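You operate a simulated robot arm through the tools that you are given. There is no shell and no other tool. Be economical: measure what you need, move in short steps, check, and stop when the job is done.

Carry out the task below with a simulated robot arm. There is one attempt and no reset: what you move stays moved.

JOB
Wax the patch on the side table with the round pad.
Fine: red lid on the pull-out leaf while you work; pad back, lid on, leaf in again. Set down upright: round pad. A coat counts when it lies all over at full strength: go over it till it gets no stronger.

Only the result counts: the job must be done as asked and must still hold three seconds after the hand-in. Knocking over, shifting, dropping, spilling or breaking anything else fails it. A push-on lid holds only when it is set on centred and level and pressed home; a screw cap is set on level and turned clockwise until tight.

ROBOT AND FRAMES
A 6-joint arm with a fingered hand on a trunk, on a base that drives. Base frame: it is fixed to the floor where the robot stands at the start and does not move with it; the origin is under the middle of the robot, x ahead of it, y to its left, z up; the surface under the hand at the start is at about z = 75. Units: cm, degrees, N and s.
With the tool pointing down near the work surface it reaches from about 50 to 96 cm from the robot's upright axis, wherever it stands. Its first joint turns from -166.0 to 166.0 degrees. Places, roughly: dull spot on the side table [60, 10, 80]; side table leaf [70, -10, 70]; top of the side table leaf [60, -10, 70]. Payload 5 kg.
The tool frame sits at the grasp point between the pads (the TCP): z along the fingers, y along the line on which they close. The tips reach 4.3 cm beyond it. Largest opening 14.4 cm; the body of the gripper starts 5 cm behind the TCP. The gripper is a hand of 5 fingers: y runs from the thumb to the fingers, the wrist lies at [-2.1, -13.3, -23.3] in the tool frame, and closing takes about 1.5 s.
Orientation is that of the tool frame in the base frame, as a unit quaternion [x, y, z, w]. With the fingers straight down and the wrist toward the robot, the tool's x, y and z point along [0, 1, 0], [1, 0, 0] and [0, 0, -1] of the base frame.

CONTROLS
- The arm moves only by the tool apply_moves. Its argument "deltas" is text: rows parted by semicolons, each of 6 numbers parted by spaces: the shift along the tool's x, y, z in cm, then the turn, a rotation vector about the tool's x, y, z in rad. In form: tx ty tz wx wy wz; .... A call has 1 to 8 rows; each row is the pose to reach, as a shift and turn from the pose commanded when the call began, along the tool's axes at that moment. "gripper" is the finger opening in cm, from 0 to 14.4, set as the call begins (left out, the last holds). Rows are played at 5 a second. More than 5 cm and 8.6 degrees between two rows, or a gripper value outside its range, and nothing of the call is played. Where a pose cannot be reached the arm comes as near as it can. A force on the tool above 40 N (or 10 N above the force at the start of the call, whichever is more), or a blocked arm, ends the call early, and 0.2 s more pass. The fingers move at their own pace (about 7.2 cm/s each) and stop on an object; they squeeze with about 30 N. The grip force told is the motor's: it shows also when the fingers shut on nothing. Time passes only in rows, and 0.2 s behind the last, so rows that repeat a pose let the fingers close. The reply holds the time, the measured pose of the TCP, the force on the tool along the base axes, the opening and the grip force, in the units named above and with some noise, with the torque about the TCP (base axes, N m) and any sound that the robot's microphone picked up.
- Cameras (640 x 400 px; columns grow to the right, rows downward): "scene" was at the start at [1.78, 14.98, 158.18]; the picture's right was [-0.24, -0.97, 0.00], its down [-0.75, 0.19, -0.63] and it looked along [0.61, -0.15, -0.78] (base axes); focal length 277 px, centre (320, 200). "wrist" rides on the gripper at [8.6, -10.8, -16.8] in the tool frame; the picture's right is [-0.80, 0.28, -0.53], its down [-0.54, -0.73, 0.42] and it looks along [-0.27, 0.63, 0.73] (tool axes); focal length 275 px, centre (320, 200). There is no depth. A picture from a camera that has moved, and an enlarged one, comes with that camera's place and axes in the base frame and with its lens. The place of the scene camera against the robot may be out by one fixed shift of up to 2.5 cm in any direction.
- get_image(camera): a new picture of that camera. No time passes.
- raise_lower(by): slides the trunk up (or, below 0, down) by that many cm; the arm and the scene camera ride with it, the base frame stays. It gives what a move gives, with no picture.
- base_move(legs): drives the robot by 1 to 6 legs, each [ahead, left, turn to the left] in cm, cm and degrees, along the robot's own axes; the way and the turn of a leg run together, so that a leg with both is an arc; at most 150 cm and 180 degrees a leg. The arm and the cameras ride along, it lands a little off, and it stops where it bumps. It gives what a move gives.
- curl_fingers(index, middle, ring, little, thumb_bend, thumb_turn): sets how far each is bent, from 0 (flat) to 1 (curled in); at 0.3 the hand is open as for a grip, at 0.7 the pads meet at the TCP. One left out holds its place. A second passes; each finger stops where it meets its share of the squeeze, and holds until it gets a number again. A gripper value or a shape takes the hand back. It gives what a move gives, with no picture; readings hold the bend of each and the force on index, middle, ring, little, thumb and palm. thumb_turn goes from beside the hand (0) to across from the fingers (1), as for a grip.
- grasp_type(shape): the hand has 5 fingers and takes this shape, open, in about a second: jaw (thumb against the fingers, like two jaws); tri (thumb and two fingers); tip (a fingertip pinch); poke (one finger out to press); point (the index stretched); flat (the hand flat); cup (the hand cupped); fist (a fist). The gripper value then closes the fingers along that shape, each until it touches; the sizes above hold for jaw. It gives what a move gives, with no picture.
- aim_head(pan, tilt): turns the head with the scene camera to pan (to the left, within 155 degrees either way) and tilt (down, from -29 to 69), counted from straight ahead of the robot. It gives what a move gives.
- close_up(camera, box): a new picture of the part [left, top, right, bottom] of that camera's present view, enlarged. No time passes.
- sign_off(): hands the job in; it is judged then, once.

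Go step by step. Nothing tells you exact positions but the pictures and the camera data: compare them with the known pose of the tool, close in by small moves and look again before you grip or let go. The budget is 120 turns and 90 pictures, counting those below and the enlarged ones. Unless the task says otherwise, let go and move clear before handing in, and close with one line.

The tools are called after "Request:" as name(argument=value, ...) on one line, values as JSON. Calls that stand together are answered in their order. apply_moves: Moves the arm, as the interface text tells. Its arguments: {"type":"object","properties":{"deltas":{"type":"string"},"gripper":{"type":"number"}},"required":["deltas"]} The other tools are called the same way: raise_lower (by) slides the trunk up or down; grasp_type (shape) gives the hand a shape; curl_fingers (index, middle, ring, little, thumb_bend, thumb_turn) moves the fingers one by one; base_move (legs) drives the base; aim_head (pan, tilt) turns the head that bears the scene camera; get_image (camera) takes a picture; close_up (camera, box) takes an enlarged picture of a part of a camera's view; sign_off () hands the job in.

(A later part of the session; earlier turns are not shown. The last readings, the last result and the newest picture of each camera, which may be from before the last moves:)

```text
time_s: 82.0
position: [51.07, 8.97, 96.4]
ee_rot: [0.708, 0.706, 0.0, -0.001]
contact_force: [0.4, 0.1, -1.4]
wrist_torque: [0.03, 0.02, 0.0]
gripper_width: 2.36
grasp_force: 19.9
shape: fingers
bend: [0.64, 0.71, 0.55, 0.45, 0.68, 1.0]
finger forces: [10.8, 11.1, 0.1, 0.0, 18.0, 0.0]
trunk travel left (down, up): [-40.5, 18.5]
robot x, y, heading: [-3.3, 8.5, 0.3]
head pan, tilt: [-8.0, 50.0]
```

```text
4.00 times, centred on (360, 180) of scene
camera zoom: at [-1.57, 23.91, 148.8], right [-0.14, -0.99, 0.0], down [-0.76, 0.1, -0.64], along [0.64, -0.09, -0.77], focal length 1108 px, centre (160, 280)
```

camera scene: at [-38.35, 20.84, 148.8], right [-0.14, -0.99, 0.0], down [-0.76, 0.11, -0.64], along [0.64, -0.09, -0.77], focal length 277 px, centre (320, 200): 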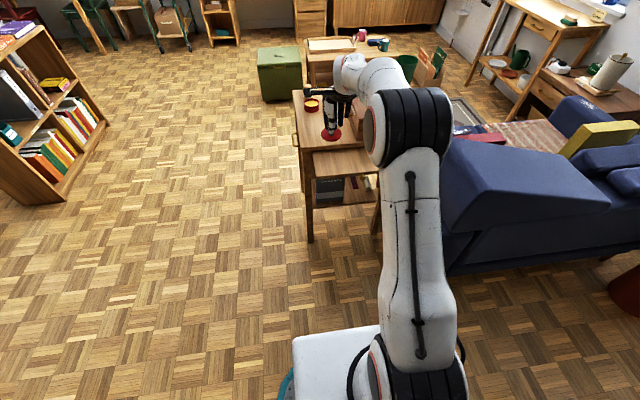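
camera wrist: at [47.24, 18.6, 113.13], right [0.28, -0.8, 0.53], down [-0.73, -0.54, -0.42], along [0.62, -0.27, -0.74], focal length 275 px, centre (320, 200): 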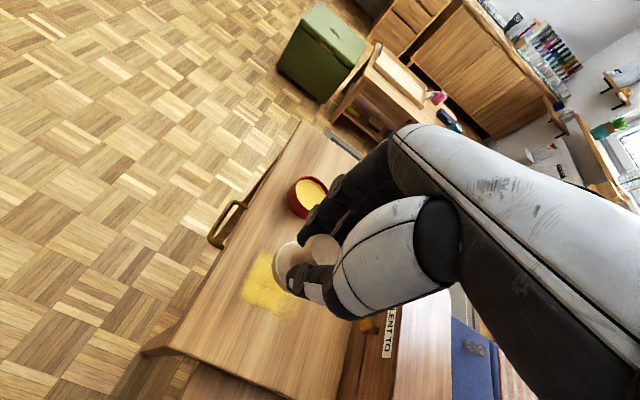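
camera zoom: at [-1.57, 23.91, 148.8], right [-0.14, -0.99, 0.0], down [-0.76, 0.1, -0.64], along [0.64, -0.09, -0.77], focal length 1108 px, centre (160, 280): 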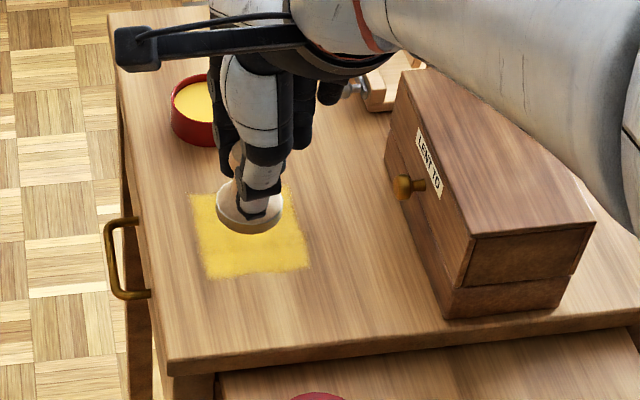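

The patch spans about x 57.4–68.5, y 1–10.3. I tuck the ring and little fingers so they clear the pot, then raster the whole patch including its far edge.

Request:
curl_fingers(ring=0.63, little=0.63)

Request:
apply_moves(deltas="0.2 3 3 0 0 0; 0.5 6 6 0 0 0; 0.6 7.4 9.5 0 0 0; 0.6 7.4 13.5 0 0 0; 0.6 7.4 14.9 0 0 0")

Request:
apply_moves(deltas="-2.6 0 0 0 0 0; -5.2 0 0 0 0 0; -7.9 0 0 0 0 0; -7.9 2 0 0 0 0; -5.2 2 0 0 0 0; -2.6 2 0 0 0 0; 0 2 0 0 0 0; 0 4 0 0 0 0")

Request:
apply_moves(deltas="-2.6 0 0 0 0 0; -5.2 0 0 0 0 0; -7.9 0 0 0 0 0; -7.9 2 0 0 0 0; -5.2 2 0 0 0 0; -2.6 2 0 0 0 0; 0 2 0 0 0 0; 0 4 0 0 0 0")

```text
time_s: 83.0
position: [51.23, 9.15, 96.42]
ee_rot: [0.709, 0.706, -0.001, -0.001]
contact_force: [0.5, -0.7, -0.5]
wrist_torque: [-0.02, 0.03, -0.01]
gripper_width: 2.36
grasp_force: 19.9
shape: fingers
bend: [0.64, 0.71, 0.63, 0.63, 0.68, 1.0]
finger forces: [10.9, 11.0, 0.1, 0.0, 18.0, 0.0]
trunk travel left (down, up): [-40.5, 18.5]
robot x, y, heading: [-3.6, 7.98, 0.4]
head pan, tilt: [-8.0, 50.0]
```

```text
time_s: 84.2
position: [58.63, 9.71, 81.66]
ee_rot: [0.709, 0.706, 0.0, -0.002]
contact_force: [-0.2, 0.1, 1.8]
wrist_torque: [-0.01, -0.04, 0.05]
gripper_width: 2.37
grasp_force: 20.2
shape: fingers
bend: [0.64, 0.71, 0.63, 0.63, 0.68, 1.0]
finger forces: [10.8, 11.4, 0.0, 0.0, 18.2, 0.0]
trunk travel left (down, up): [-40.5, 18.5]
robot x, y, heading: [-3.8, 8.21, 0.2]
head pan, tilt: [-8.0, 50.0]
```

```text
time_s: 86.0
position: [62.55, 9.7, 81.5]
ee_rot: [0.708, 0.707, -0.002, -0.001]
contact_force: [0.4, 0.0, 2.1]
wrist_torque: [-0.07, -0.12, 0.0]
gripper_width: 2.4
grasp_force: 21.3
shape: fingers
bend: [0.64, 0.71, 0.63, 0.63, 0.68, 1.0]
finger forces: [11.2, 12.8, 0.0, 0.0, 18.4, 0.0]
trunk travel left (down, up): [-40.5, 18.5]
robot x, y, heading: [-3.53, 8.34, 0.4]
head pan, tilt: [-8.0, 50.0]
```

```text
time_s: 87.8
position: [66.52, 9.65, 81.58]
ee_rot: [0.708, 0.706, -0.001, -0.002]
contact_force: [-0.3, -0.9, 4.4]
wrist_torque: [-0.14, -0.08, -0.01]
gripper_width: 2.36
grasp_force: 22.3
shape: fingers
bend: [0.64, 0.71, 0.63, 0.63, 0.68, 1.0]
finger forces: [11.1, 13.8, 0.1, 0.0, 19.4, 0.0]
trunk travel left (down, up): [-40.5, 18.5]
robot x, y, heading: [-3.37, 8.2, 0.0]
head pan, tilt: [-8.0, 50.0]
```

Request:
apply_moves(deltas="-2 0 0.12 0 0 0; -5 0 0.12 0 0 0; -7.9 0 0.12 0 0 0; -7.9 0.8 0.12 0 0 0; -5 0.8 0.12 0 0 0; -2.5 0.8 0.12 0 0 0; 0 0.8 0.12 0 0 0; 0 -2 0.12 0 0 0")

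Request:
apply_moves(deltas="0 -2.5 0 0 0 0; 0 -5.5 0 0 0 0; -2 -5.5 0 0 0 0; -2 -2.5 0 0 0 0; -2 0 0 0 0 0; -2 2.7 0 0 0 0; -4 2.7 0 0 0 0; -4 0 0 0 0 0")

Request:
apply_moves(deltas="0 -2.5 0 0 0 0; 0 -5.5 0 0 0 0; -2 -5.5 0 0 0 0; -2 -2.5 0 0 0 0; -2 0 0 0 0 0; -2 2.7 0 0 0 0; -3.9 2.7 0 0 0 0; -3.9 0 0 0 0 0")

Request:
apply_moves(deltas="0 -2.5 0 0 0 0; 0 -5.5 0 0 0 0; 0 -5.5 -3 0 0 0; 3 -8.5 -5 0 0 0; 6 -11 -8 0 0 0; 8 -13 -12 0 0 0; 8 -14 -16 0 0 0")

Request:
close_up(camera="scene", box=[300, 130, 420, 230])

Request:
close_up(camera="wrist", box=[150, 100, 350, 320])

```text
time_s: 89.6
position: [64.47, 9.74, 81.53]
ee_rot: [0.708, 0.706, 0.0, -0.002]
contact_force: [-0.3, -0.8, 18.7]
wrist_torque: [-0.04, -0.03, 0.03]
gripper_width: 2.37
grasp_force: 23.9
shape: fingers
bend: [0.64, 0.71, 0.63, 0.63, 0.68, 1.0]
finger forces: [12.3, 14.3, 0.0, 0.1, 21.7, 0.1]
trunk travel left (down, up): [-40.5, 18.5]
robot x, y, heading: [-3.53, 8.14, 0.1]
head pan, tilt: [-8.0, 50.0]
```

```text
time_s: 91.4
position: [64.45, 5.6, 81.5]
ee_rot: [0.708, 0.706, -0.001, -0.001]
contact_force: [0.5, 0.7, 16.2]
wrist_torque: [-0.05, 0.02, 0.05]
gripper_width: 2.38
grasp_force: 24.1
shape: fingers
bend: [0.64, 0.71, 0.63, 0.63, 0.68, 1.0]
finger forces: [12.4, 14.0, 0.1, 0.0, 21.0, 0.0]
trunk travel left (down, up): [-40.5, 18.5]
robot x, y, heading: [-3.42, 8.02, 0.1]
head pan, tilt: [-8.0, 50.0]
```

```text
time_s: 93.2
position: [64.45, 1.73, 81.43]
ee_rot: [0.709, 0.706, -0.001, -0.003]
contact_force: [-2.2, -0.2, 13.3]
wrist_torque: [-0.02, 0.1, 0.06]
gripper_width: 2.41
grasp_force: 22.7
shape: fingers
bend: [0.64, 0.71, 0.63, 0.63, 0.68, 1.0]
finger forces: [11.0, 13.8, 0.0, 0.0, 21.0, 0.0]
trunk travel left (down, up): [-40.5, 18.5]
robot x, y, heading: [-3.48, 8.14, 0.3]
head pan, tilt: [-8.0, 50.0]
```

```text
time_s: 94.8
position: [50.44, 9.74, 97.39]
ee_rot: [0.709, 0.706, -0.002, -0.001]
contact_force: [0.6, 0.3, -1.6]
wrist_torque: [0.0, 0.0, 0.01]
gripper_width: 2.38
grasp_force: 19.2
shape: fingers
bend: [0.64, 0.71, 0.63, 0.63, 0.68, 1.0]
finger forces: [10.9, 10.6, 0.0, 0.0, 17.4, 0.0]
trunk travel left (down, up): [-40.5, 18.5]
robot x, y, heading: [-3.13, 8.17, 0.1]
head pan, tilt: [-8.0, 50.0]
```

```text
4.00 times, centred on (360, 180) of scene
camera zoom: at [-1.57, 23.92, 148.79], right [-0.14, -0.99, 0.0], down [-0.76, 0.1, -0.64], along [0.64, -0.09, -0.77], focal length 1108 px, centre (160, 280)
```

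zoom: 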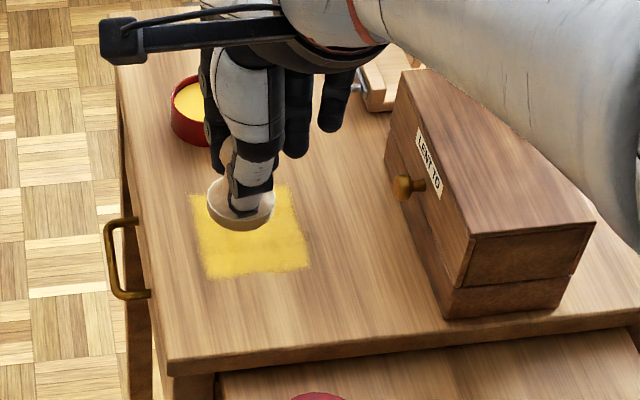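

```text
1.82 times, centred on (250, 210) of wrist
camera zoom: at [39.77, 18.45, 114.26], right [0.28, -0.8, 0.53], down [-0.73, -0.54, -0.42], along [0.62, -0.27, -0.73], focal length 500 px, centre (447, 182)
```

zoom: 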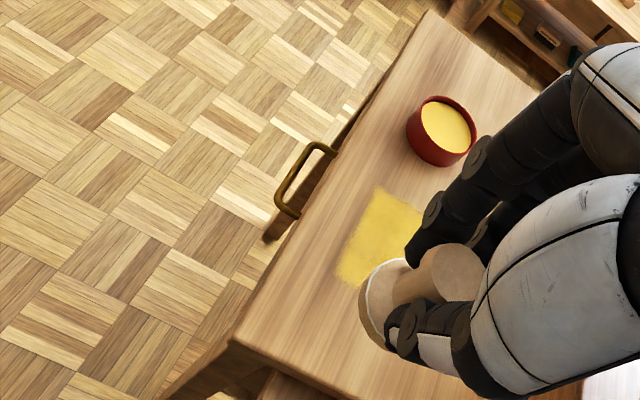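

The coat looks even. I dip once more and go over it again to be sure it reaches full strength.

Request:
apply_moves(deltas="-0.4 4.4 0 0 0 0; -0.8 8.8 1 0 0 0; -1.2 13.2 2 0 0 0; -1.6 17.6 3 0 0 0; -2 22 4 0 0 0; -2.3 26.4 5 0 0 0; -2.3 26.4 8 0 0 0")

Request:
close_up(camera="wrist", box=[160, 140, 420, 400])

```text
time_s: 96.4
position: [77.21, 7.45, 89.55]
ee_rot: [0.709, 0.706, -0.001, 0.0]
contact_force: [-0.1, -0.5, -0.7]
wrist_torque: [-0.02, 0.01, -0.01]
gripper_width: 2.43
grasp_force: 19.3
shape: fingers
bend: [0.64, 0.71, 0.63, 0.63, 0.68, 1.0]
finger forces: [10.9, 10.5, 0.1, 0.0, 17.2, 0.0]
trunk travel left (down, up): [-40.5, 18.5]
robot x, y, heading: [-3.39, 8.74, -0.1]
head pan, tilt: [-8.0, 50.0]
```

```text
1.54 times, centred on (290, 270) of wrist
camera zoom: at [66.3, 16.08, 106.17], right [0.28, -0.8, 0.53], down [-0.73, -0.54, -0.42], along [0.62, -0.27, -0.73], focal length 424 px, centre (366, 92)
```

zoom: 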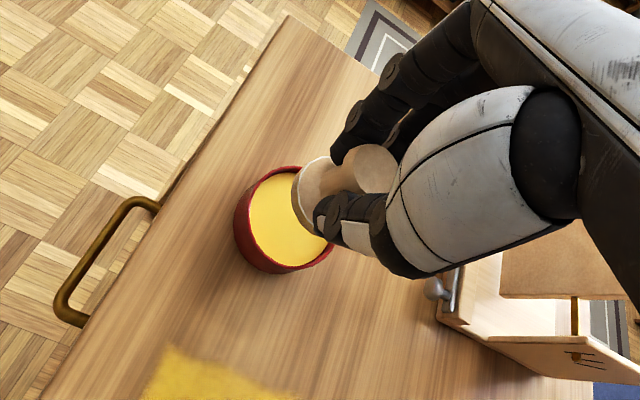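

Request:
apply_moves(deltas="0 -0.2 2.5 0 0 0; 0 -0.3 4.5 0 0 0; 0 -0.3 5.5 0 0 0; 0 -0.3 5.9 0 0 0; 0 -0.3 6.05 0 0 0; 0 -0.3 6.2 0 0 0")

```text
time_s: 97.8
position: [76.75, 7.39, 83.48]
ee_rot: [0.709, 0.706, 0.002, 0.001]
contact_force: [-2.0, 0.9, 20.8]
wrist_torque: [-0.01, -0.08, -0.02]
gripper_width: 2.41
grasp_force: 24.6
shape: fingers
bend: [0.64, 0.71, 0.63, 0.63, 0.68, 1.0]
finger forces: [12.3, 14.7, 0.1, 0.0, 21.8, 0.0]
trunk travel left (down, up): [-40.5, 18.5]
robot x, y, heading: [-3.47, 7.71, 0.2]
head pan, tilt: [-8.0, 50.0]
```

Loaded again. I lift, move back to the patch's far left corner and raster again.

Request:
apply_moves(deltas="0 0 -2 0 0 0; 0 0 -6 0 0 0; 1 -4.5 -6 0 0 0; 2 -9 -6 0 0 0; 2.1 -10.2 -3.5 0 0 0; 2.1 -10.2 0.5 0 0 0; 2.1 -10.2 1.8 0 0 0")

Request:
apply_moves(deltas="-2.6 0 0 0 0 0; -5.2 0 0 0 0 0; -7.9 0 0 0 0 0; -7.9 -1.8 0 0 0 0; -5.2 -1.8 0 0 0 0; -2.6 -1.8 0 0 0 0; 0 -1.8 0 0 0 0; 0 -3.6 0 0 0 0")

Request:
apply_moves(deltas="-2.6 0 0 0 0 0; -5.2 0 0 0 0 0; -7.9 0 0 0 0 0; -7.9 -1.8 0 0 0 0; -5.2 -1.8 0 0 0 0; -2.6 -1.8 0 0 0 0; 0 -1.8 0 0 0 0; 0 -3.6 0 0 0 0")

Request:
apply_moves(deltas="-2.6 0 0 0 0 0; -5.2 0 0 0 0 0; -7.9 0 0 0 0 0; -7.9 -1.2 0 0 0 0; -5.2 -1.2 0 0 0 0; -2.6 -1.2 0 0 0 0; 0 -1.2 0 0 0 0; 0 1.5 0 0 0 0")

Request:
apply_moves(deltas="0 2.7 0 0 0 0; 0 5.4 0 0 0 0; 0 7.5 0 0 0 0; -2 7.5 0 0 0 0; -2 5 0 0 0 0; -2 2.5 0 0 0 0; -2 -1 0 0 0 0; -4 -1 0 0 0 0")

Request:
apply_moves(deltas="0 2.7 0 0 0 0; 0 5.4 0 0 0 0; 0 8.3 0 0 0 0; -2 8.3 0 0 0 0; -2 5 0 0 0 0; -2 2.5 0 0 0 0; -2 -0.2 0 0 0 0; -3.9 -0.2 0 0 0 0")

Request:
apply_moves(deltas="0 2.7 0 0 0 0; 0 5.4 0 0 0 0; 0 8.4 0 0 0 0; 0 8.4 -3 0 0 0; 2 8.4 -7 0 0 0; 5 7 -10 0 0 0; 9 7 -12 0 0 0")

Request:
close_up(camera="scene", box=[300, 130, 420, 230])

```text
time_s: 99.4
position: [66.47, 9.64, 81.49]
ee_rot: [0.708, 0.706, -0.001, -0.001]
contact_force: [-0.6, -0.9, 3.2]
wrist_torque: [0.0, 0.01, 0.0]
gripper_width: 2.41
grasp_force: 20.9
shape: fingers
bend: [0.64, 0.71, 0.63, 0.63, 0.68, 1.0]
finger forces: [10.6, 11.8, 0.0, 0.0, 18.6, 0.0]
trunk travel left (down, up): [-40.5, 18.5]
robot x, y, heading: [-3.37, 8.07, 0.2]
head pan, tilt: [-8.0, 50.0]
```

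```text
time_s: 101.2
position: [62.95, 9.56, 81.41]
ee_rot: [0.708, 0.707, -0.001, -0.001]
contact_force: [-0.6, 0.1, 10.6]
wrist_torque: [-0.01, -0.05, -0.02]
gripper_width: 2.37
grasp_force: 23.1
shape: fingers
bend: [0.64, 0.71, 0.63, 0.63, 0.68, 1.0]
finger forces: [12.4, 13.6, 0.1, 0.0, 19.8, 0.0]
trunk travel left (down, up): [-40.5, 18.5]
robot x, y, heading: [-3.2, 8.11, 0.3]
head pan, tilt: [-8.0, 50.0]
```

```text
time_s: 103.0
position: [59.2, 9.58, 81.41]
ee_rot: [0.708, 0.706, -0.001, -0.001]
contact_force: [-1.0, 0.6, 3.8]
wrist_torque: [-0.05, 0.09, -0.02]
gripper_width: 2.44
grasp_force: 21.7
shape: fingers
bend: [0.63, 0.71, 0.63, 0.63, 0.68, 1.0]
finger forces: [12.0, 12.7, 0.0, 0.0, 18.7, 0.0]
trunk travel left (down, up): [-40.5, 18.5]
robot x, y, heading: [-3.55, 8.17, 0.4]
head pan, tilt: [-8.0, 50.0]
```

```text
time_s: 104.8
position: [60.7, 9.62, 81.56]
ee_rot: [0.708, 0.706, -0.001, -0.001]
contact_force: [1.2, 0.1, 2.9]
wrist_torque: [-0.07, -0.19, 0.01]
gripper_width: 2.41
grasp_force: 21.8
shape: fingers
bend: [0.63, 0.71, 0.63, 0.63, 0.68, 1.0]
finger forces: [12.5, 13.2, 0.1, 0.0, 17.7, 0.0]
trunk travel left (down, up): [-40.5, 18.5]
robot x, y, heading: [-3.39, 7.98, 0.3]
head pan, tilt: [-8.0, 50.0]
```

```text
time_s: 106.6
position: [59.79, 5.46, 81.49]
ee_rot: [0.708, 0.706, -0.002, -0.001]
contact_force: [0.1, 1.3, 7.1]
wrist_torque: [-0.07, -0.11, 0.02]
gripper_width: 2.46
grasp_force: 22.9
shape: fingers
bend: [0.63, 0.71, 0.63, 0.63, 0.68, 1.0]
finger forces: [13.2, 14.0, 0.1, 0.0, 18.9, 0.0]
trunk travel left (down, up): [-40.5, 18.5]
robot x, y, heading: [-3.65, 7.78, 0.1]
head pan, tilt: [-8.0, 50.0]
```

```text
time_s: 108.4
position: [59.42, 1.7, 81.38]
ee_rot: [0.708, 0.706, -0.001, -0.001]
contact_force: [0.8, 0.2, 3.4]
wrist_torque: [-0.11, -0.14, 0.0]
gripper_width: 2.47
grasp_force: 22.5
shape: fingers
bend: [0.63, 0.71, 0.63, 0.63, 0.68, 1.0]
finger forces: [13.0, 13.4, 0.0, 0.0, 17.7, 0.0]
trunk travel left (down, up): [-40.5, 18.5]
robot x, y, heading: [-3.35, 8.27, 0.5]
head pan, tilt: [-8.0, 50.0]
```

```text
time_s: 110.0
position: [66.52, 10.52, 93.43]
ee_rot: [0.709, 0.706, -0.001, -0.002]
contact_force: [0.0, -0.6, -0.7]
wrist_torque: [0.03, -0.05, 0.01]
gripper_width: 2.45
grasp_force: 20.4
shape: fingers
bend: [0.63, 0.71, 0.63, 0.63, 0.68, 1.0]
finger forces: [12.2, 11.1, 0.0, 0.1, 17.0, 0.0]
trunk travel left (down, up): [-40.5, 18.5]
robot x, y, heading: [-3.4, 8.07, -0.1]
head pan, tilt: [-8.0, 50.0]
```

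```text
4.00 times, centred on (360, 180) of scene
camera zoom: at [-1.57, 23.89, 148.8], right [-0.14, -0.99, 0.0], down [-0.76, 0.1, -0.64], along [0.64, -0.09, -0.77], focal length 1108 px, centre (160, 280)
```

zoom: 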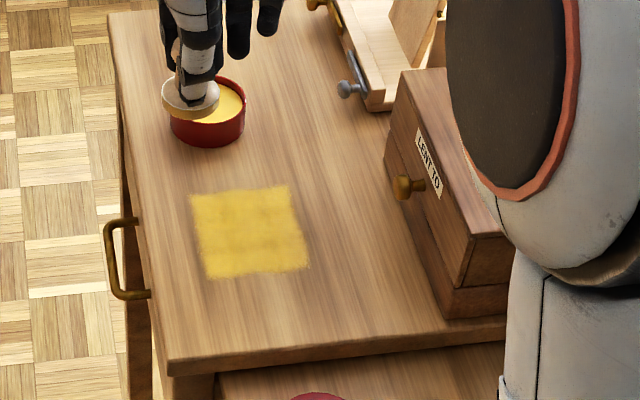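

Request:
close_up(camera="scene", box=[340, 170, 384, 206])

```text
11.11 times, centred on (362, 188) of scene
camera zoom: at [-1.57, 23.89, 148.8], right [-0.14, -0.99, 0.0], down [-0.76, 0.1, -0.64], along [0.64, -0.09, -0.77], focal length 3078 px, centre (-147, 333)
```

zoom: 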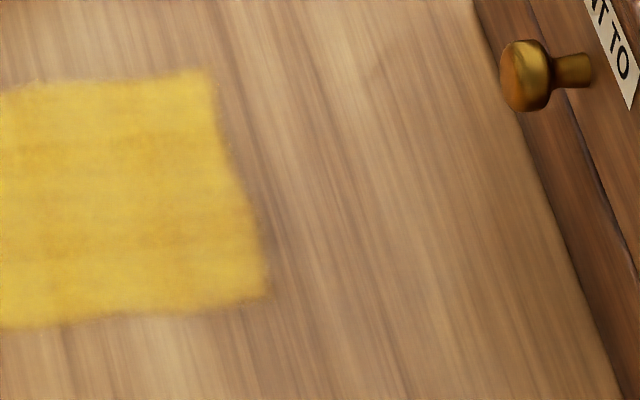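

The coat is nearly even with faint mottling. I reload once more and make another complete pass, with slightly more pressure, to check it gets no stronger.

Request:
apply_moves(deltas="-1 4 0 0 0 0; -2.5 8 0 0 0 0; -3.1 10.3 1.5 0 0 0; -3.1 10.3 5 0 0 0; -3.1 10.3 8 0 0 0; -3.1 10.3 9.5 0 0 0; -3.1 10.3 10 0 0 0; -3.1 10.3 10.2 0 0 0")

Request:
apply_moves(deltas="0 0 -2 0 0 0; 0 0 -6 0 0 0; 1 -4.5 -6 0 0 0; 2 -9 -6 0 0 0; 2.2 -9.6 -3.5 0 0 0; 2.2 -9.6 0.5 0 0 0; 2.2 -9.6 1.9 0 0 0")

Request:
apply_moves(deltas="0 -2.5 0 0 0 0; 0 -5.5 0 0 0 0; 0 -8.6 0 0 0 0; -1.6 -8.6 0 0 0 0; -1.6 -5.5 0 0 0 0; -1.6 -2.5 0 0 0 0; -1.6 0 0 0 0 0; -3.2 0 0 0 0 0")

```text
time_s: 111.8
position: [76.87, 7.56, 83.59]
ee_rot: [0.708, 0.706, 0.001, 0.001]
contact_force: [-1.1, 0.4, 16.6]
wrist_torque: [-0.01, -0.03, 0.02]
gripper_width: 2.46
grasp_force: 24.4
shape: fingers
bend: [0.63, 0.71, 0.63, 0.63, 0.68, 1.0]
finger forces: [13.5, 14.3, 0.0, 0.0, 20.9, 0.0]
trunk travel left (down, up): [-40.5, 18.5]
robot x, y, heading: [-3.68, 8.25, 0.2]
head pan, tilt: [-8.0, 50.0]
```

```text
time_s: 113.4
position: [67.17, 9.79, 81.42]
ee_rot: [0.709, 0.706, 0.001, -0.001]
contact_force: [-1.9, 0.4, 5.0]
wrist_torque: [-0.01, -0.04, 0.01]
gripper_width: 2.46
grasp_force: 21.5
shape: fingers
bend: [0.63, 0.71, 0.63, 0.63, 0.68, 1.0]
finger forces: [12.0, 12.1, 0.0, 0.1, 18.8, 0.1]
trunk travel left (down, up): [-40.5, 18.5]
robot x, y, heading: [-3.86, 8.25, 0.1]
head pan, tilt: [-8.0, 50.0]
```

```text
time_s: 115.2
position: [67.19, 6.41, 81.31]
ee_rot: [0.709, 0.705, -0.001, -0.001]
contact_force: [-1.1, -2.0, 6.5]
wrist_torque: [-0.11, 0.07, -0.03]
gripper_width: 2.48
grasp_force: 22.5
shape: fingers
bend: [0.63, 0.71, 0.63, 0.63, 0.68, 1.0]
finger forces: [12.8, 13.5, 0.1, 0.1, 19.0, 0.0]
trunk travel left (down, up): [-40.5, 18.5]
robot x, y, heading: [-3.64, 7.81, 0.2]
head pan, tilt: [-8.0, 50.0]
```

Request:
apply_moves(deltas="0 -2.5 0.1 0 0 0; 0 -5.5 0.1 0 0 0; 0 -8.6 0.1 0 0 0; -1.6 -8.6 0.1 0 0 0; -1.6 -5.5 0.1 0 0 0; -1.6 -2.5 0.1 0 0 0; -1.6 0 0.1 0 0 0; -3.2 0 0.1 0 0 0")

Request:
apply_moves(deltas="0 -2.5 0 0 0 0; 0 -5.5 0 0 0 0; 0 -8.6 0 0 0 0; -1.6 -8.6 0 0 0 0; -1.6 -5.5 0 0 0 0; -1.6 -2.5 0 0 0 0; -1.6 0 0 0 0 0; 0 0 0 0 0 0")

Request:
apply_moves(deltas="2.6 0 0 0 0 0; 5.2 0 0 0 0 0; 6.8 0 0 0 0 0; 6.8 -2 0 0 0 0; 4 -2 0 0 0 0; 1 -2 0 0 0 0; -1.5 -2 0 0 0 0; -1.5 -4 0 0 0 0")

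Request:
apply_moves(deltas="2.6 0 0 0 0 0; 5.2 0 0 0 0 0; 8.1 0 0 0 0 0; 8.1 -2 0 0 0 0; 5.2 -2 0 0 0 0; 2.6 -2 0 0 0 0; 0 -2 0 0 0 0; 0 -4.2 0 0 0 0")

Request:
apply_moves(deltas="2.6 0 0 0 0 0; 5.2 0 0 0 0 0; 8.1 0 0 0 0 0; 8.1 0 -3 0 0 0; 8.5 3.5 -6 0 0 0; 8.5 7 -9 0 0 0; 8.5 9 -12 0 0 0")

Request:
close_up(camera="scene", box=[300, 130, 420, 230])

Request:
close_up(camera="scene", box=[340, 170, 384, 206])

```text
time_s: 117.0
position: [67.24, 3.34, 81.38]
ee_rot: [0.708, 0.706, 0.0, 0.0]
contact_force: [-0.9, 2.1, 10.6]
wrist_torque: [0.06, 0.0, 0.02]
gripper_width: 2.49
grasp_force: 23.4
shape: fingers
bend: [0.63, 0.71, 0.63, 0.63, 0.68, 1.0]
finger forces: [14.1, 12.7, 0.0, 0.0, 20.0, 0.0]
trunk travel left (down, up): [-40.5, 18.5]
robot x, y, heading: [-3.84, 8.44, 0.3]
head pan, tilt: [-8.0, 50.0]
```

```text
time_s: 118.8
position: [67.15, 3.36, 81.26]
ee_rot: [0.708, 0.706, 0.0, 0.0]
contact_force: [0.4, -1.4, 11.4]
wrist_torque: [-0.02, -0.05, -0.01]
gripper_width: 2.47
grasp_force: 24.2
shape: fingers
bend: [0.63, 0.71, 0.63, 0.63, 0.68, 1.0]
finger forces: [13.9, 14.4, 0.0, 0.0, 19.5, 0.0]
trunk travel left (down, up): [-40.5, 18.5]
robot x, y, heading: [-3.31, 8.04, 0.4]
head pan, tilt: [-8.0, 50.0]
```

```text
time_s: 120.6
position: [63.3, 1.72, 81.16]
ee_rot: [0.709, 0.705, -0.001, 0.0]
contact_force: [1.3, 0.4, 17.6]
wrist_torque: [0.01, -0.06, 0.05]
gripper_width: 2.5
grasp_force: 24.5
shape: fingers
bend: [0.62, 0.71, 0.63, 0.63, 0.68, 1.0]
finger forces: [14.9, 13.9, 0.0, 0.0, 19.9, 0.1]
trunk travel left (down, up): [-40.5, 18.5]
robot x, y, heading: [-3.64, 8.13, 0.3]
head pan, tilt: [-8.0, 50.0]
```

```text
time_s: 122.4
position: [58.97, 1.73, 81.26]
ee_rot: [0.708, 0.706, -0.001, 0.0]
contact_force: [1.1, -0.2, 20.2]
wrist_torque: [0.03, -0.09, -0.01]
gripper_width: 2.5
grasp_force: 25.1
shape: fingers
bend: [0.62, 0.71, 0.63, 0.63, 0.68, 1.0]
finger forces: [15.3, 14.3, 0.0, 0.0, 20.2, 0.0]
trunk travel left (down, up): [-40.5, 18.5]
robot x, y, heading: [-3.53, 8.11, 0.0]
head pan, tilt: [-8.0, 50.0]
```

```text
time_s: 124.0
position: [68.07, 10.38, 93.14]
ee_rot: [0.709, 0.706, -0.003, -0.003]
contact_force: [-0.8, 1.1, -1.3]
wrist_torque: [0.02, -0.01, -0.02]
gripper_width: 2.51
grasp_force: 20.2
shape: fingers
bend: [0.62, 0.71, 0.63, 0.63, 0.68, 1.0]
finger forces: [12.1, 11.0, 0.1, 0.0, 16.9, 0.0]
trunk travel left (down, up): [-40.5, 18.5]
robot x, y, heading: [-3.63, 7.91, 0.4]
head pan, tilt: [-8.0, 50.0]
```

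```text
4.00 times, centred on (360, 180) of scene
camera zoom: at [-1.54, 23.91, 148.8], right [-0.14, -0.99, 0.0], down [-0.76, 0.1, -0.64], along [0.64, -0.09, -0.77], focal length 1108 px, centre (160, 280)
```

zoom: 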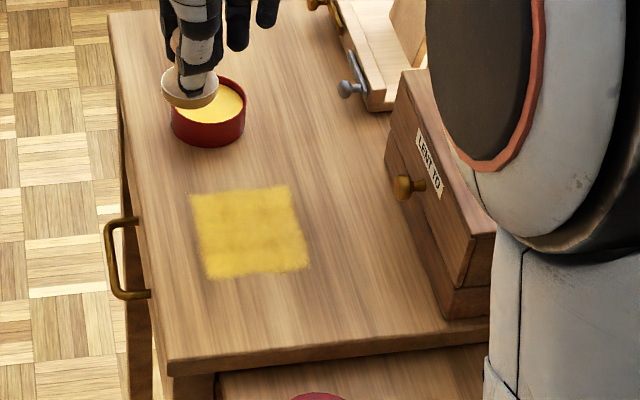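

```text
11.11 times, centred on (362, 188) of scene
camera zoom: at [-1.54, 23.91, 148.8], right [-0.14, -0.99, 0.0], down [-0.76, 0.1, -0.64], along [0.64, -0.09, -0.77], focal length 3078 px, centre (-147, 333)
```

zoom: 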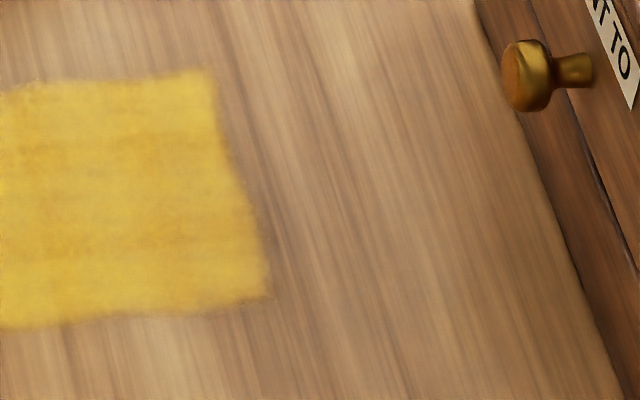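

No change from the pass before, so the coat is at full strength. I carry the pad back to its place at [88.2, 7.8].

Request:
apply_moves(deltas="-0.6 4.5 0 0 0 0; -1.2 9 0 0 0 0; -1.8 13.5 0 0 0 0; -2.4 18 0 0 0 0; -2.6 20.1 2 0 0 0; -2.6 20.1 6.5 0 0 0; -2.6 20.1 10.8 0 0 0")

Request:
close_up(camera="wrist", box=[160, 140, 420, 400])

```text
time_s: 125.6
position: [88.19, 7.54, 82.25]
ee_rot: [0.709, 0.706, -0.001, -0.001]
contact_force: [0.0, -0.3, -0.7]
wrist_torque: [-0.01, 0.03, -0.03]
gripper_width: 2.51
grasp_force: 19.6
shape: fingers
bend: [0.62, 0.71, 0.63, 0.63, 0.68, 1.0]
finger forces: [11.7, 10.8, 0.1, 0.0, 16.5, 0.1]
trunk travel left (down, up): [-40.5, 18.5]
robot x, y, heading: [-3.79, 8.05, 0.3]
head pan, tilt: [-8.0, 50.0]
```

```text
1.54 times, centred on (290, 270) of wrist
camera zoom: at [77.42, 16.33, 98.99], right [0.28, -0.8, 0.53], down [-0.73, -0.54, -0.42], along [0.62, -0.27, -0.73], focal length 424 px, centre (366, 92)
```

zoom: 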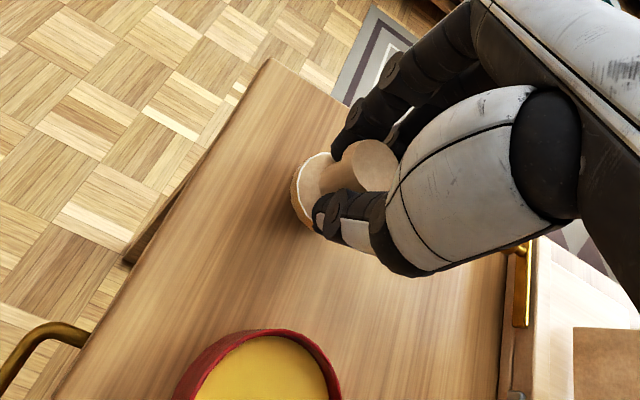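

Request:
apply_moves(deltas="0.2 0 0.3 0 0 0; 0.2 0 0.6 0 0 0; 0.2 0 0.8 0 0 0; 0.2 0 0.95 0 0 0; 0.2 0 1.05 0 0 0; 0.2 0 1.1 0 0 0")

```text
time_s: 127.0
position: [88.2, 7.82, 81.29]
ee_rot: [0.708, 0.706, -0.001, -0.001]
contact_force: [-1.5, -0.9, 4.7]
wrist_torque: [-0.05, -0.06, -0.01]
gripper_width: 2.5
grasp_force: 21.8
shape: fingers
bend: [0.62, 0.71, 0.63, 0.63, 0.68, 1.0]
finger forces: [12.4, 12.1, 0.1, 0.1, 18.3, 0.0]
trunk travel left (down, up): [-40.5, 18.5]
robot x, y, heading: [-3.43, 8.29, 0.0]
head pan, tilt: [-8.0, 50.0]
```

Request:
apply_moves(deltas="0 0 0.12 0 0 0; 0 0 0.12 0 0 0")

Request:
curl_fingers(index=0.55, middle=0.58, ring=0.5, little=0.5, thumb_bend=0.6)

Request:
curl_fingers(index=0.45, middle=0.45, ring=0.45, little=0.45, thumb_bend=0.5)

Request:
apply_moves(deltas="0 0 -3 0 0 0; 0 0 -7 0 0 0; 0 0 -11 0 0 0; 0 0 -15 0 0 0")

Request:
get_image(camera="wrist")

Request:
close_up(camera="scene", box=[300, 110, 420, 230])

```text
time_s: 127.6
position: [88.26, 7.83, 81.37]
ee_rot: [0.708, 0.706, 0.001, 0.0]
contact_force: [-0.3, 0.5, 11.4]
wrist_torque: [0.0, -0.13, 0.01]
gripper_width: 2.51
grasp_force: 22.3
shape: fingers
bend: [0.62, 0.71, 0.63, 0.63, 0.68, 1.0]
finger forces: [13.2, 13.0, 0.1, 0.0, 19.1, 0.0]
trunk travel left (down, up): [-40.5, 18.5]
robot x, y, heading: [-3.6, 8.39, 0.2]
head pan, tilt: [-8.0, 50.0]
```

```text
time_s: 128.6
position: [88.07, 7.88, 80.99]
ee_rot: [0.708, 0.706, -0.001, -0.001]
contact_force: [0.2, 0.3, 0.6]
wrist_torque: [-0.03, -0.03, 0.0]
gripper_width: 5.08
grasp_force: 0.0
shape: fingers
bend: [0.55, 0.57, 0.5, 0.5, 0.6, 1.0]
finger forces: [0.0, 0.1, 0.1, 0.1, 0.0, 0.0]
trunk travel left (down, up): [-40.5, 18.5]
robot x, y, heading: [-3.63, 8.33, -0.1]
head pan, tilt: [-8.0, 50.0]
```

```text
time_s: 129.6
position: [88.09, 7.94, 81.02]
ee_rot: [0.708, 0.706, -0.001, 0.0]
contact_force: [0.3, 0.4, 0.7]
wrist_torque: [-0.01, -0.03, 0.01]
gripper_width: 8.67
grasp_force: 0.0
shape: fingers
bend: [0.45, 0.45, 0.45, 0.45, 0.5, 1.0]
finger forces: [0.0, 0.0, 0.0, 0.0, 0.1, 0.0]
trunk travel left (down, up): [-40.5, 18.5]
robot x, y, heading: [-3.75, 8.36, 0.2]
head pan, tilt: [-8.0, 50.0]
```

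```text
time_s: 130.6
position: [88.08, 7.74, 96.11]
ee_rot: [0.708, 0.706, -0.002, -0.002]
contact_force: [0.2, 0.1, -1.3]
wrist_torque: [0.01, 0.02, -0.01]
gripper_width: 8.7
grasp_force: 0.1
shape: fingers
bend: [0.45, 0.45, 0.45, 0.45, 0.5, 1.0]
finger forces: [0.1, 0.1, 0.1, 0.0, 0.0, 0.1]
trunk travel left (down, up): [-40.5, 18.5]
robot x, y, heading: [-3.45, 8.12, 0.3]
head pan, tilt: [-8.0, 50.0]
```

```text
20 pictures are left
camera wrist: at [77.33, 16.5, 112.82], right [0.28, -0.8, 0.53], down [-0.73, -0.54, -0.42], along [0.62, -0.27, -0.73], focal length 275 px, centre (320, 200)
```

wrist: 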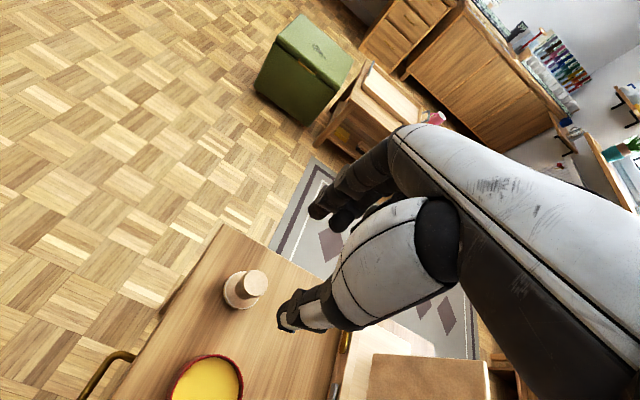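

```text
3.33 times, centred on (360, 170) of scene
camera zoom: at [-1.56, 23.91, 148.8], right [-0.14, -0.99, 0.0], down [-0.76, 0.1, -0.64], along [0.64, -0.09, -0.77], focal length 923 px, centre (187, 300)
```

zoom: 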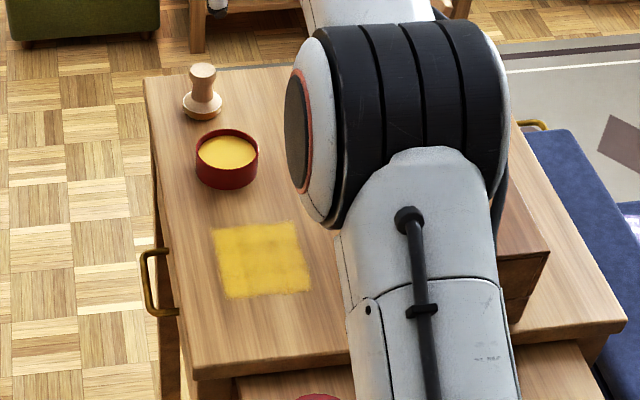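

The pad stands upright in its place and the coat is even. I go back to the lid.

Request:
base_move(legs=[[-39, -3.8, 0]])

Request:
apply_moves(deltas="0 -3.5 1 0 0 0; 0 -7 2 0 0 0; 0 -7 6 0 0 0; 0 -7 10 0 0 0")

Request:
close_up(camera="wrist", box=[160, 140, 420, 400])

```text
time_s: 133.0
position: [49.51, 3.68, 96.04]
ee_rot: [0.708, 0.706, -0.001, -0.001]
contact_force: [-0.4, -0.4, 0.1]
wrist_torque: [0.01, -0.01, 0.03]
gripper_width: 8.68
grasp_force: 0.1
shape: fingers
bend: [0.45, 0.45, 0.45, 0.45, 0.5, 1.0]
finger forces: [0.0, 0.0, 0.1, 0.0, 0.0, 0.0]
trunk travel left (down, up): [-40.5, 18.5]
robot x, y, heading: [-42.72, 4.14, 0.1]
head pan, tilt: [-8.0, 50.0]
```

```text
time_s: 134.0
position: [42.57, 3.9, 86.2]
ee_rot: [0.709, 0.705, -0.001, -0.001]
contact_force: [0.3, -0.2, 0.0]
wrist_torque: [0.01, 0.02, -0.02]
gripper_width: 8.72
grasp_force: 0.2
shape: fingers
bend: [0.45, 0.45, 0.45, 0.45, 0.5, 1.0]
finger forces: [0.1, 0.0, 0.0, 0.0, 0.1, 0.1]
trunk travel left (down, up): [-40.5, 18.5]
robot x, y, heading: [-42.12, 4.24, 0.3]
head pan, tilt: [-8.0, 50.0]
```

```text
1.54 times, centred on (290, 270) of wrist
camera zoom: at [31.69, 12.5, 102.89], right [0.28, -0.8, 0.53], down [-0.73, -0.54, -0.42], along [0.62, -0.27, -0.73], focal length 424 px, centre (366, 92)
```

zoom: 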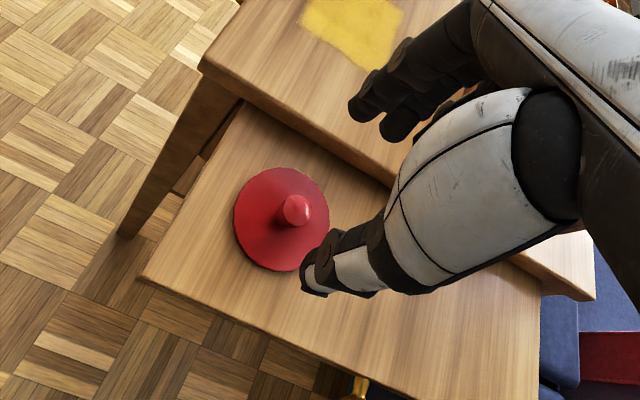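

The lid's knob is at about [42.6, 3.95]. I open less widely so the fingers clear the table edge, descend and grip.

Request:
curl_fingers(index=0.54, middle=0.54, ring=0.56, little=0.56, thumb_bend=0.57)

Request:
apply_moves(deltas="0 0 4 0 0 0; 0 0 7 0 0 0; 0 0 8.45 0 0 0")

Request:
close_up(camera="wrist", box=[160, 140, 420, 400])

```text
time_s: 135.0
position: [42.55, 3.73, 86.05]
ee_rot: [0.708, 0.706, -0.001, -0.001]
contact_force: [-0.3, 0.6, -0.2]
wrist_torque: [0.01, 0.01, 0.01]
gripper_width: 6.1
grasp_force: 0.1
shape: fingers
bend: [0.54, 0.54, 0.56, 0.56, 0.56, 1.0]
finger forces: [0.0, 0.0, 0.1, 0.1, 0.1, 0.0]
trunk travel left (down, up): [-40.5, 18.5]
robot x, y, heading: [-42.16, 4.14, 0.4]
head pan, tilt: [-8.0, 50.0]
```

```text
time_s: 135.8
position: [42.4, 3.71, 77.65]
ee_rot: [0.709, 0.705, -0.002, -0.001]
contact_force: [0.5, 0.4, 0.6]
wrist_torque: [-0.01, 0.01, 0.02]
gripper_width: 6.07
grasp_force: 0.1
shape: fingers
bend: [0.54, 0.54, 0.56, 0.56, 0.56, 1.0]
finger forces: [0.1, 0.0, 0.0, 0.0, 0.1, 0.1]
trunk travel left (down, up): [-40.5, 18.5]
robot x, y, heading: [-41.95, 4.26, 0.1]
head pan, tilt: [-8.0, 50.0]
```

```text
1.54 times, centred on (290, 270) of wrist
camera zoom: at [31.65, 12.44, 94.39], right [0.28, -0.8, 0.53], down [-0.73, -0.54, -0.42], along [0.62, -0.27, -0.73], focal length 424 px, centre (366, 92)
```

zoom: 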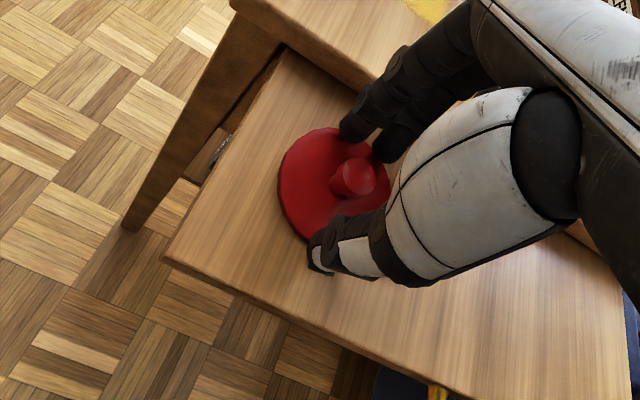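

Request:
curl_fingers(index=0.75, middle=0.75, ring=0.6, little=0.56, thumb_bend=0.75)

Request:
apply_moves(deltas="0 0 -1 0 0 0; 0 0 -5 0 0 0; 0 0 -10 0 0 0; 0 0 -13 0 0 0")

Request:
get_image(camera="wrist")

Request:
close_up(camera="scene", box=[280, 80, 400, 200])

```text
time_s: 136.8
position: [42.43, 3.65, 77.7]
ee_rot: [0.709, 0.705, -0.001, -0.001]
contact_force: [0.2, -0.7, 2.3]
wrist_torque: [0.06, -0.02, 0.0]
gripper_width: 1.87
grasp_force: 17.7
shape: fingers
bend: [0.71, 0.74, 0.6, 0.56, 0.68, 1.0]
finger forces: [11.8, 7.6, 0.0, 0.1, 16.2, 0.1]
trunk travel left (down, up): [-40.5, 18.5]
robot x, y, heading: [-42.21, 4.51, 0.0]
head pan, tilt: [-8.0, 50.0]
```

```text
time_s: 137.8
position: [42.46, 3.71, 90.65]
ee_rot: [0.708, 0.706, -0.001, -0.002]
contact_force: [-0.1, 1.1, 0.0]
wrist_torque: [0.01, 0.0, -0.03]
gripper_width: 1.83
grasp_force: 16.4
shape: fingers
bend: [0.71, 0.74, 0.6, 0.56, 0.68, 1.0]
finger forces: [11.1, 5.9, 0.1, 0.0, 15.7, 0.1]
trunk travel left (down, up): [-40.5, 18.5]
robot x, y, heading: [-42.02, 4.26, -0.1]
head pan, tilt: [-8.0, 50.0]
```

```text
16 pictures are left
camera wrist: at [31.67, 12.34, 107.49], right [0.28, -0.8, 0.53], down [-0.73, -0.54, -0.42], along [0.62, -0.27, -0.73], focal length 275 px, centre (320, 200)
```

wrist: 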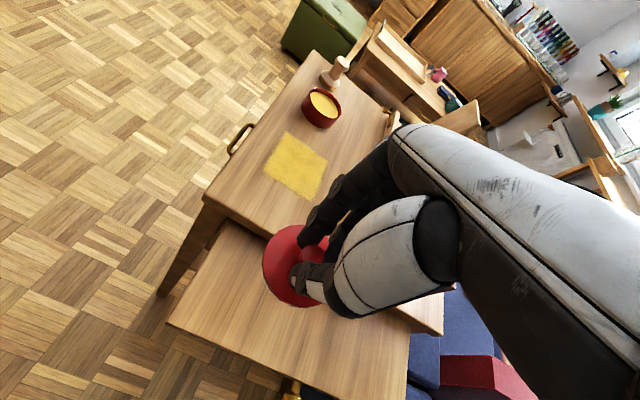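

```text
3.33 times, centred on (340, 140) of scene
camera zoom: at [-40.21, 19.97, 148.8], right [-0.14, -0.99, 0.0], down [-0.76, 0.11, -0.64], along [0.64, -0.09, -0.77], focal length 923 px, centre (253, 400)
```

zoom: 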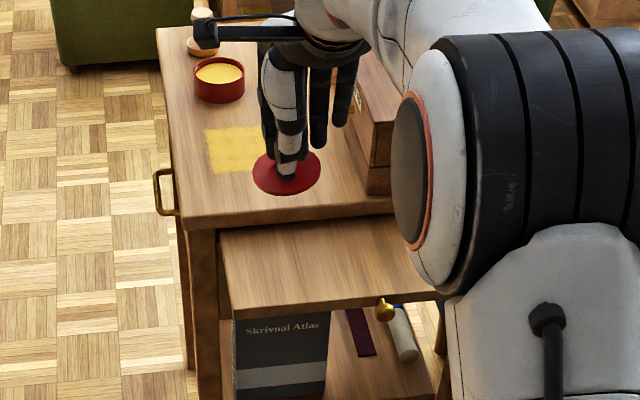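

The lid is level in the grip. I drive forward over the pot.

Request:
base_move(legs=[[34.4, 3.5, 0]])

Request:
close_up(camera="wrist", box=[160, 140, 420, 400])

Request:
close_up(camera="scene", box=[290, 80, 410, 200])

```text
time_s: 140.1
position: [76.62, 6.74, 90.66]
ee_rot: [0.711, 0.704, -0.001, -0.002]
contact_force: [-0.5, 0.8, -0.3]
wrist_torque: [0.0, -0.01, 0.04]
gripper_width: 1.85
grasp_force: 16.6
shape: fingers
bend: [0.71, 0.74, 0.6, 0.56, 0.68, 1.0]
finger forces: [11.2, 6.0, 0.0, 0.0, 15.8, 0.1]
trunk travel left (down, up): [-40.5, 18.5]
robot x, y, heading: [-7.63, 8.02, -0.1]
head pan, tilt: [-8.0, 50.0]
```

```text
1.54 times, centred on (290, 270) of wrist
camera zoom: at [65.96, 15.51, 107.44], right [0.28, -0.8, 0.53], down [-0.73, -0.54, -0.42], along [0.62, -0.27, -0.73], focal length 424 px, centre (366, 92)
```

zoom: 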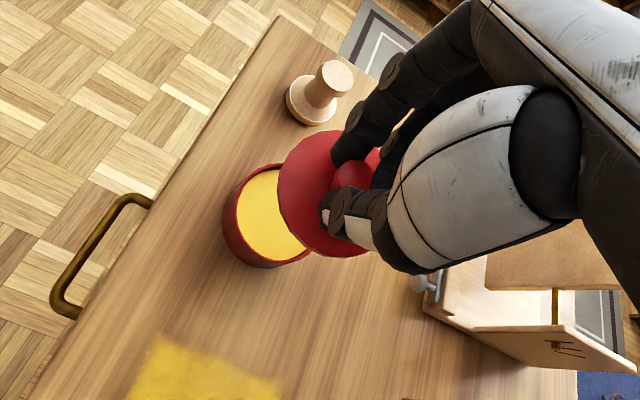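

```text
3.33 times, centred on (350, 140) of scene
camera zoom: at [-5.88, 23.45, 148.8], right [-0.14, -0.99, 0.0], down [-0.76, 0.11, -0.64], along [0.64, -0.09, -0.77], focal length 923 px, centre (220, 400)
```

zoom: 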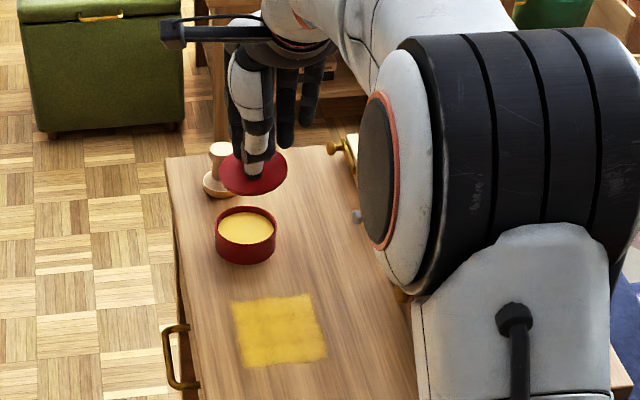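

I raise a little so the whole pot rim shows beside the lid, to measure its centre carefully.

Request:
apply_moves(deltas="0 0 -4 0 0 0; 0 0 -7.5 0 0 0")

Request:
close_up(camera="wrist", box=[180, 200, 340, 360])

```text
time_s: 140.7
position: [76.68, 6.71, 98.11]
ee_rot: [0.71, 0.704, -0.001, -0.003]
contact_force: [0.4, -0.7, 0.2]
wrist_torque: [0.03, -0.05, -0.01]
gripper_width: 1.85
grasp_force: 16.8
shape: fingers
bend: [0.71, 0.74, 0.6, 0.56, 0.68, 1.0]
finger forces: [11.1, 6.0, 0.1, 0.0, 15.7, 0.0]
trunk travel left (down, up): [-40.5, 18.5]
robot x, y, heading: [-7.89, 7.32, 0.1]
head pan, tilt: [-8.0, 50.0]
```

```text
2.50 times, centred on (260, 280) of wrist
camera zoom: at [65.92, 15.5, 115.01], right [0.28, -0.8, 0.53], down [-0.73, -0.53, -0.42], along [0.62, -0.27, -0.73], focal length 688 px, centre (470, 0)
```

zoom: 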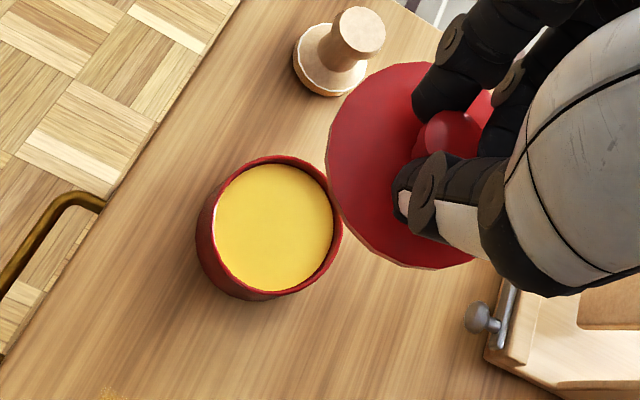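

Estimates of the needed shift agree to within half a centimetre. I shift by about (+0.25, +0.65), lower to just above the rim and check both views there.

Request:
apply_moves(deltas="0.65 0.25 4 0 0 0; 0.65 0.25 8 0 0 0; 0.65 0.25 11 0 0 0; 0.65 0.25 12.3 0 0 0")

Request:
close_up(camera="wrist", box=[220, 180, 380, 320])

Request:
close_up(camera="scene", box=[300, 120, 360, 180])

```text
time_s: 141.7
position: [77.05, 7.4, 85.87]
ee_rot: [0.711, 0.703, -0.001, -0.002]
contact_force: [-0.7, -0.2, -0.1]
wrist_torque: [0.01, -0.01, 0.01]
gripper_width: 1.83
grasp_force: 16.1
shape: fingers
bend: [0.71, 0.74, 0.6, 0.56, 0.68, 1.0]
finger forces: [11.2, 5.9, 0.0, 0.1, 15.7, 0.0]
trunk travel left (down, up): [-40.5, 18.5]
robot x, y, heading: [-8.1, 7.59, -0.0]
head pan, tilt: [-8.0, 50.0]
```

```text
2.86 times, centred on (300, 250) of wrist
camera zoom: at [66.2, 16.2, 102.64], right [0.28, -0.8, 0.53], down [-0.73, -0.53, -0.42], along [0.62, -0.27, -0.73], focal length 786 px, centre (377, 57)
```

zoom: 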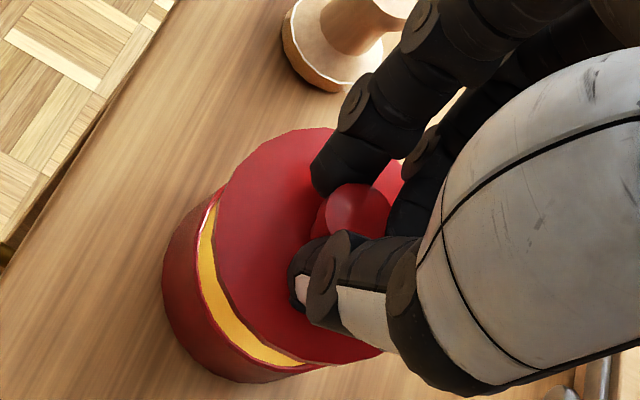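

```text
6.67 times, centred on (330, 150) of scene
camera zoom: at [-5.87, 23.44, 148.8], right [-0.14, -0.99, 0.0], down [-0.76, 0.11, -0.64], along [0.64, -0.09, -0.77], focal length 1847 px, centre (253, 533)
```

zoom: 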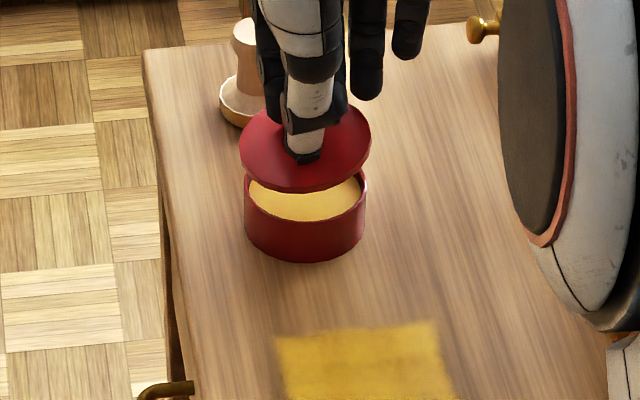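

The scene view shows lid and rim aligned within about 0.2 cm. I lower it and press.

Request:
apply_moves(deltas="-0.1 -0.1 0.7 0 0 0; -0.1 -0.1 1.2 0 0 0; -0.1 -0.1 1.5 0 0 0; -0.1 -0.1 1.7 0 0 0; -0.1 -0.1 1.9 0 0 0")

Request:
close_up(camera="scene", box=[300, 120, 360, 180])

```text
time_s: 142.8
position: [76.79, 7.18, 83.89]
ee_rot: [0.71, 0.704, -0.001, -0.002]
contact_force: [0.3, 0.5, 0.3]
wrist_torque: [0.0, 0.01, 0.0]
gripper_width: 1.85
grasp_force: 16.6
shape: fingers
bend: [0.71, 0.74, 0.6, 0.56, 0.68, 1.0]
finger forces: [11.2, 5.9, 0.0, 0.0, 15.6, 0.0]
trunk travel left (down, up): [-40.5, 18.5]
robot x, y, heading: [-8.08, 7.78, -0.3]
head pan, tilt: [-8.0, 50.0]
```

```text
6.67 times, centred on (330, 150) of scene
camera zoom: at [-5.89, 23.45, 148.8], right [-0.14, -0.99, 0.0], down [-0.76, 0.11, -0.64], along [0.64, -0.09, -0.77], focal length 1847 px, centre (253, 533)
```

zoom: 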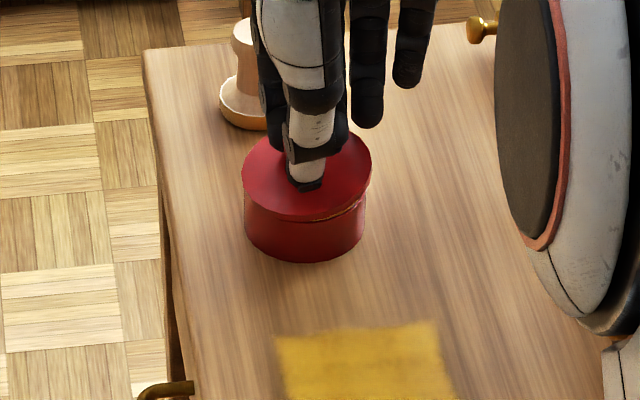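

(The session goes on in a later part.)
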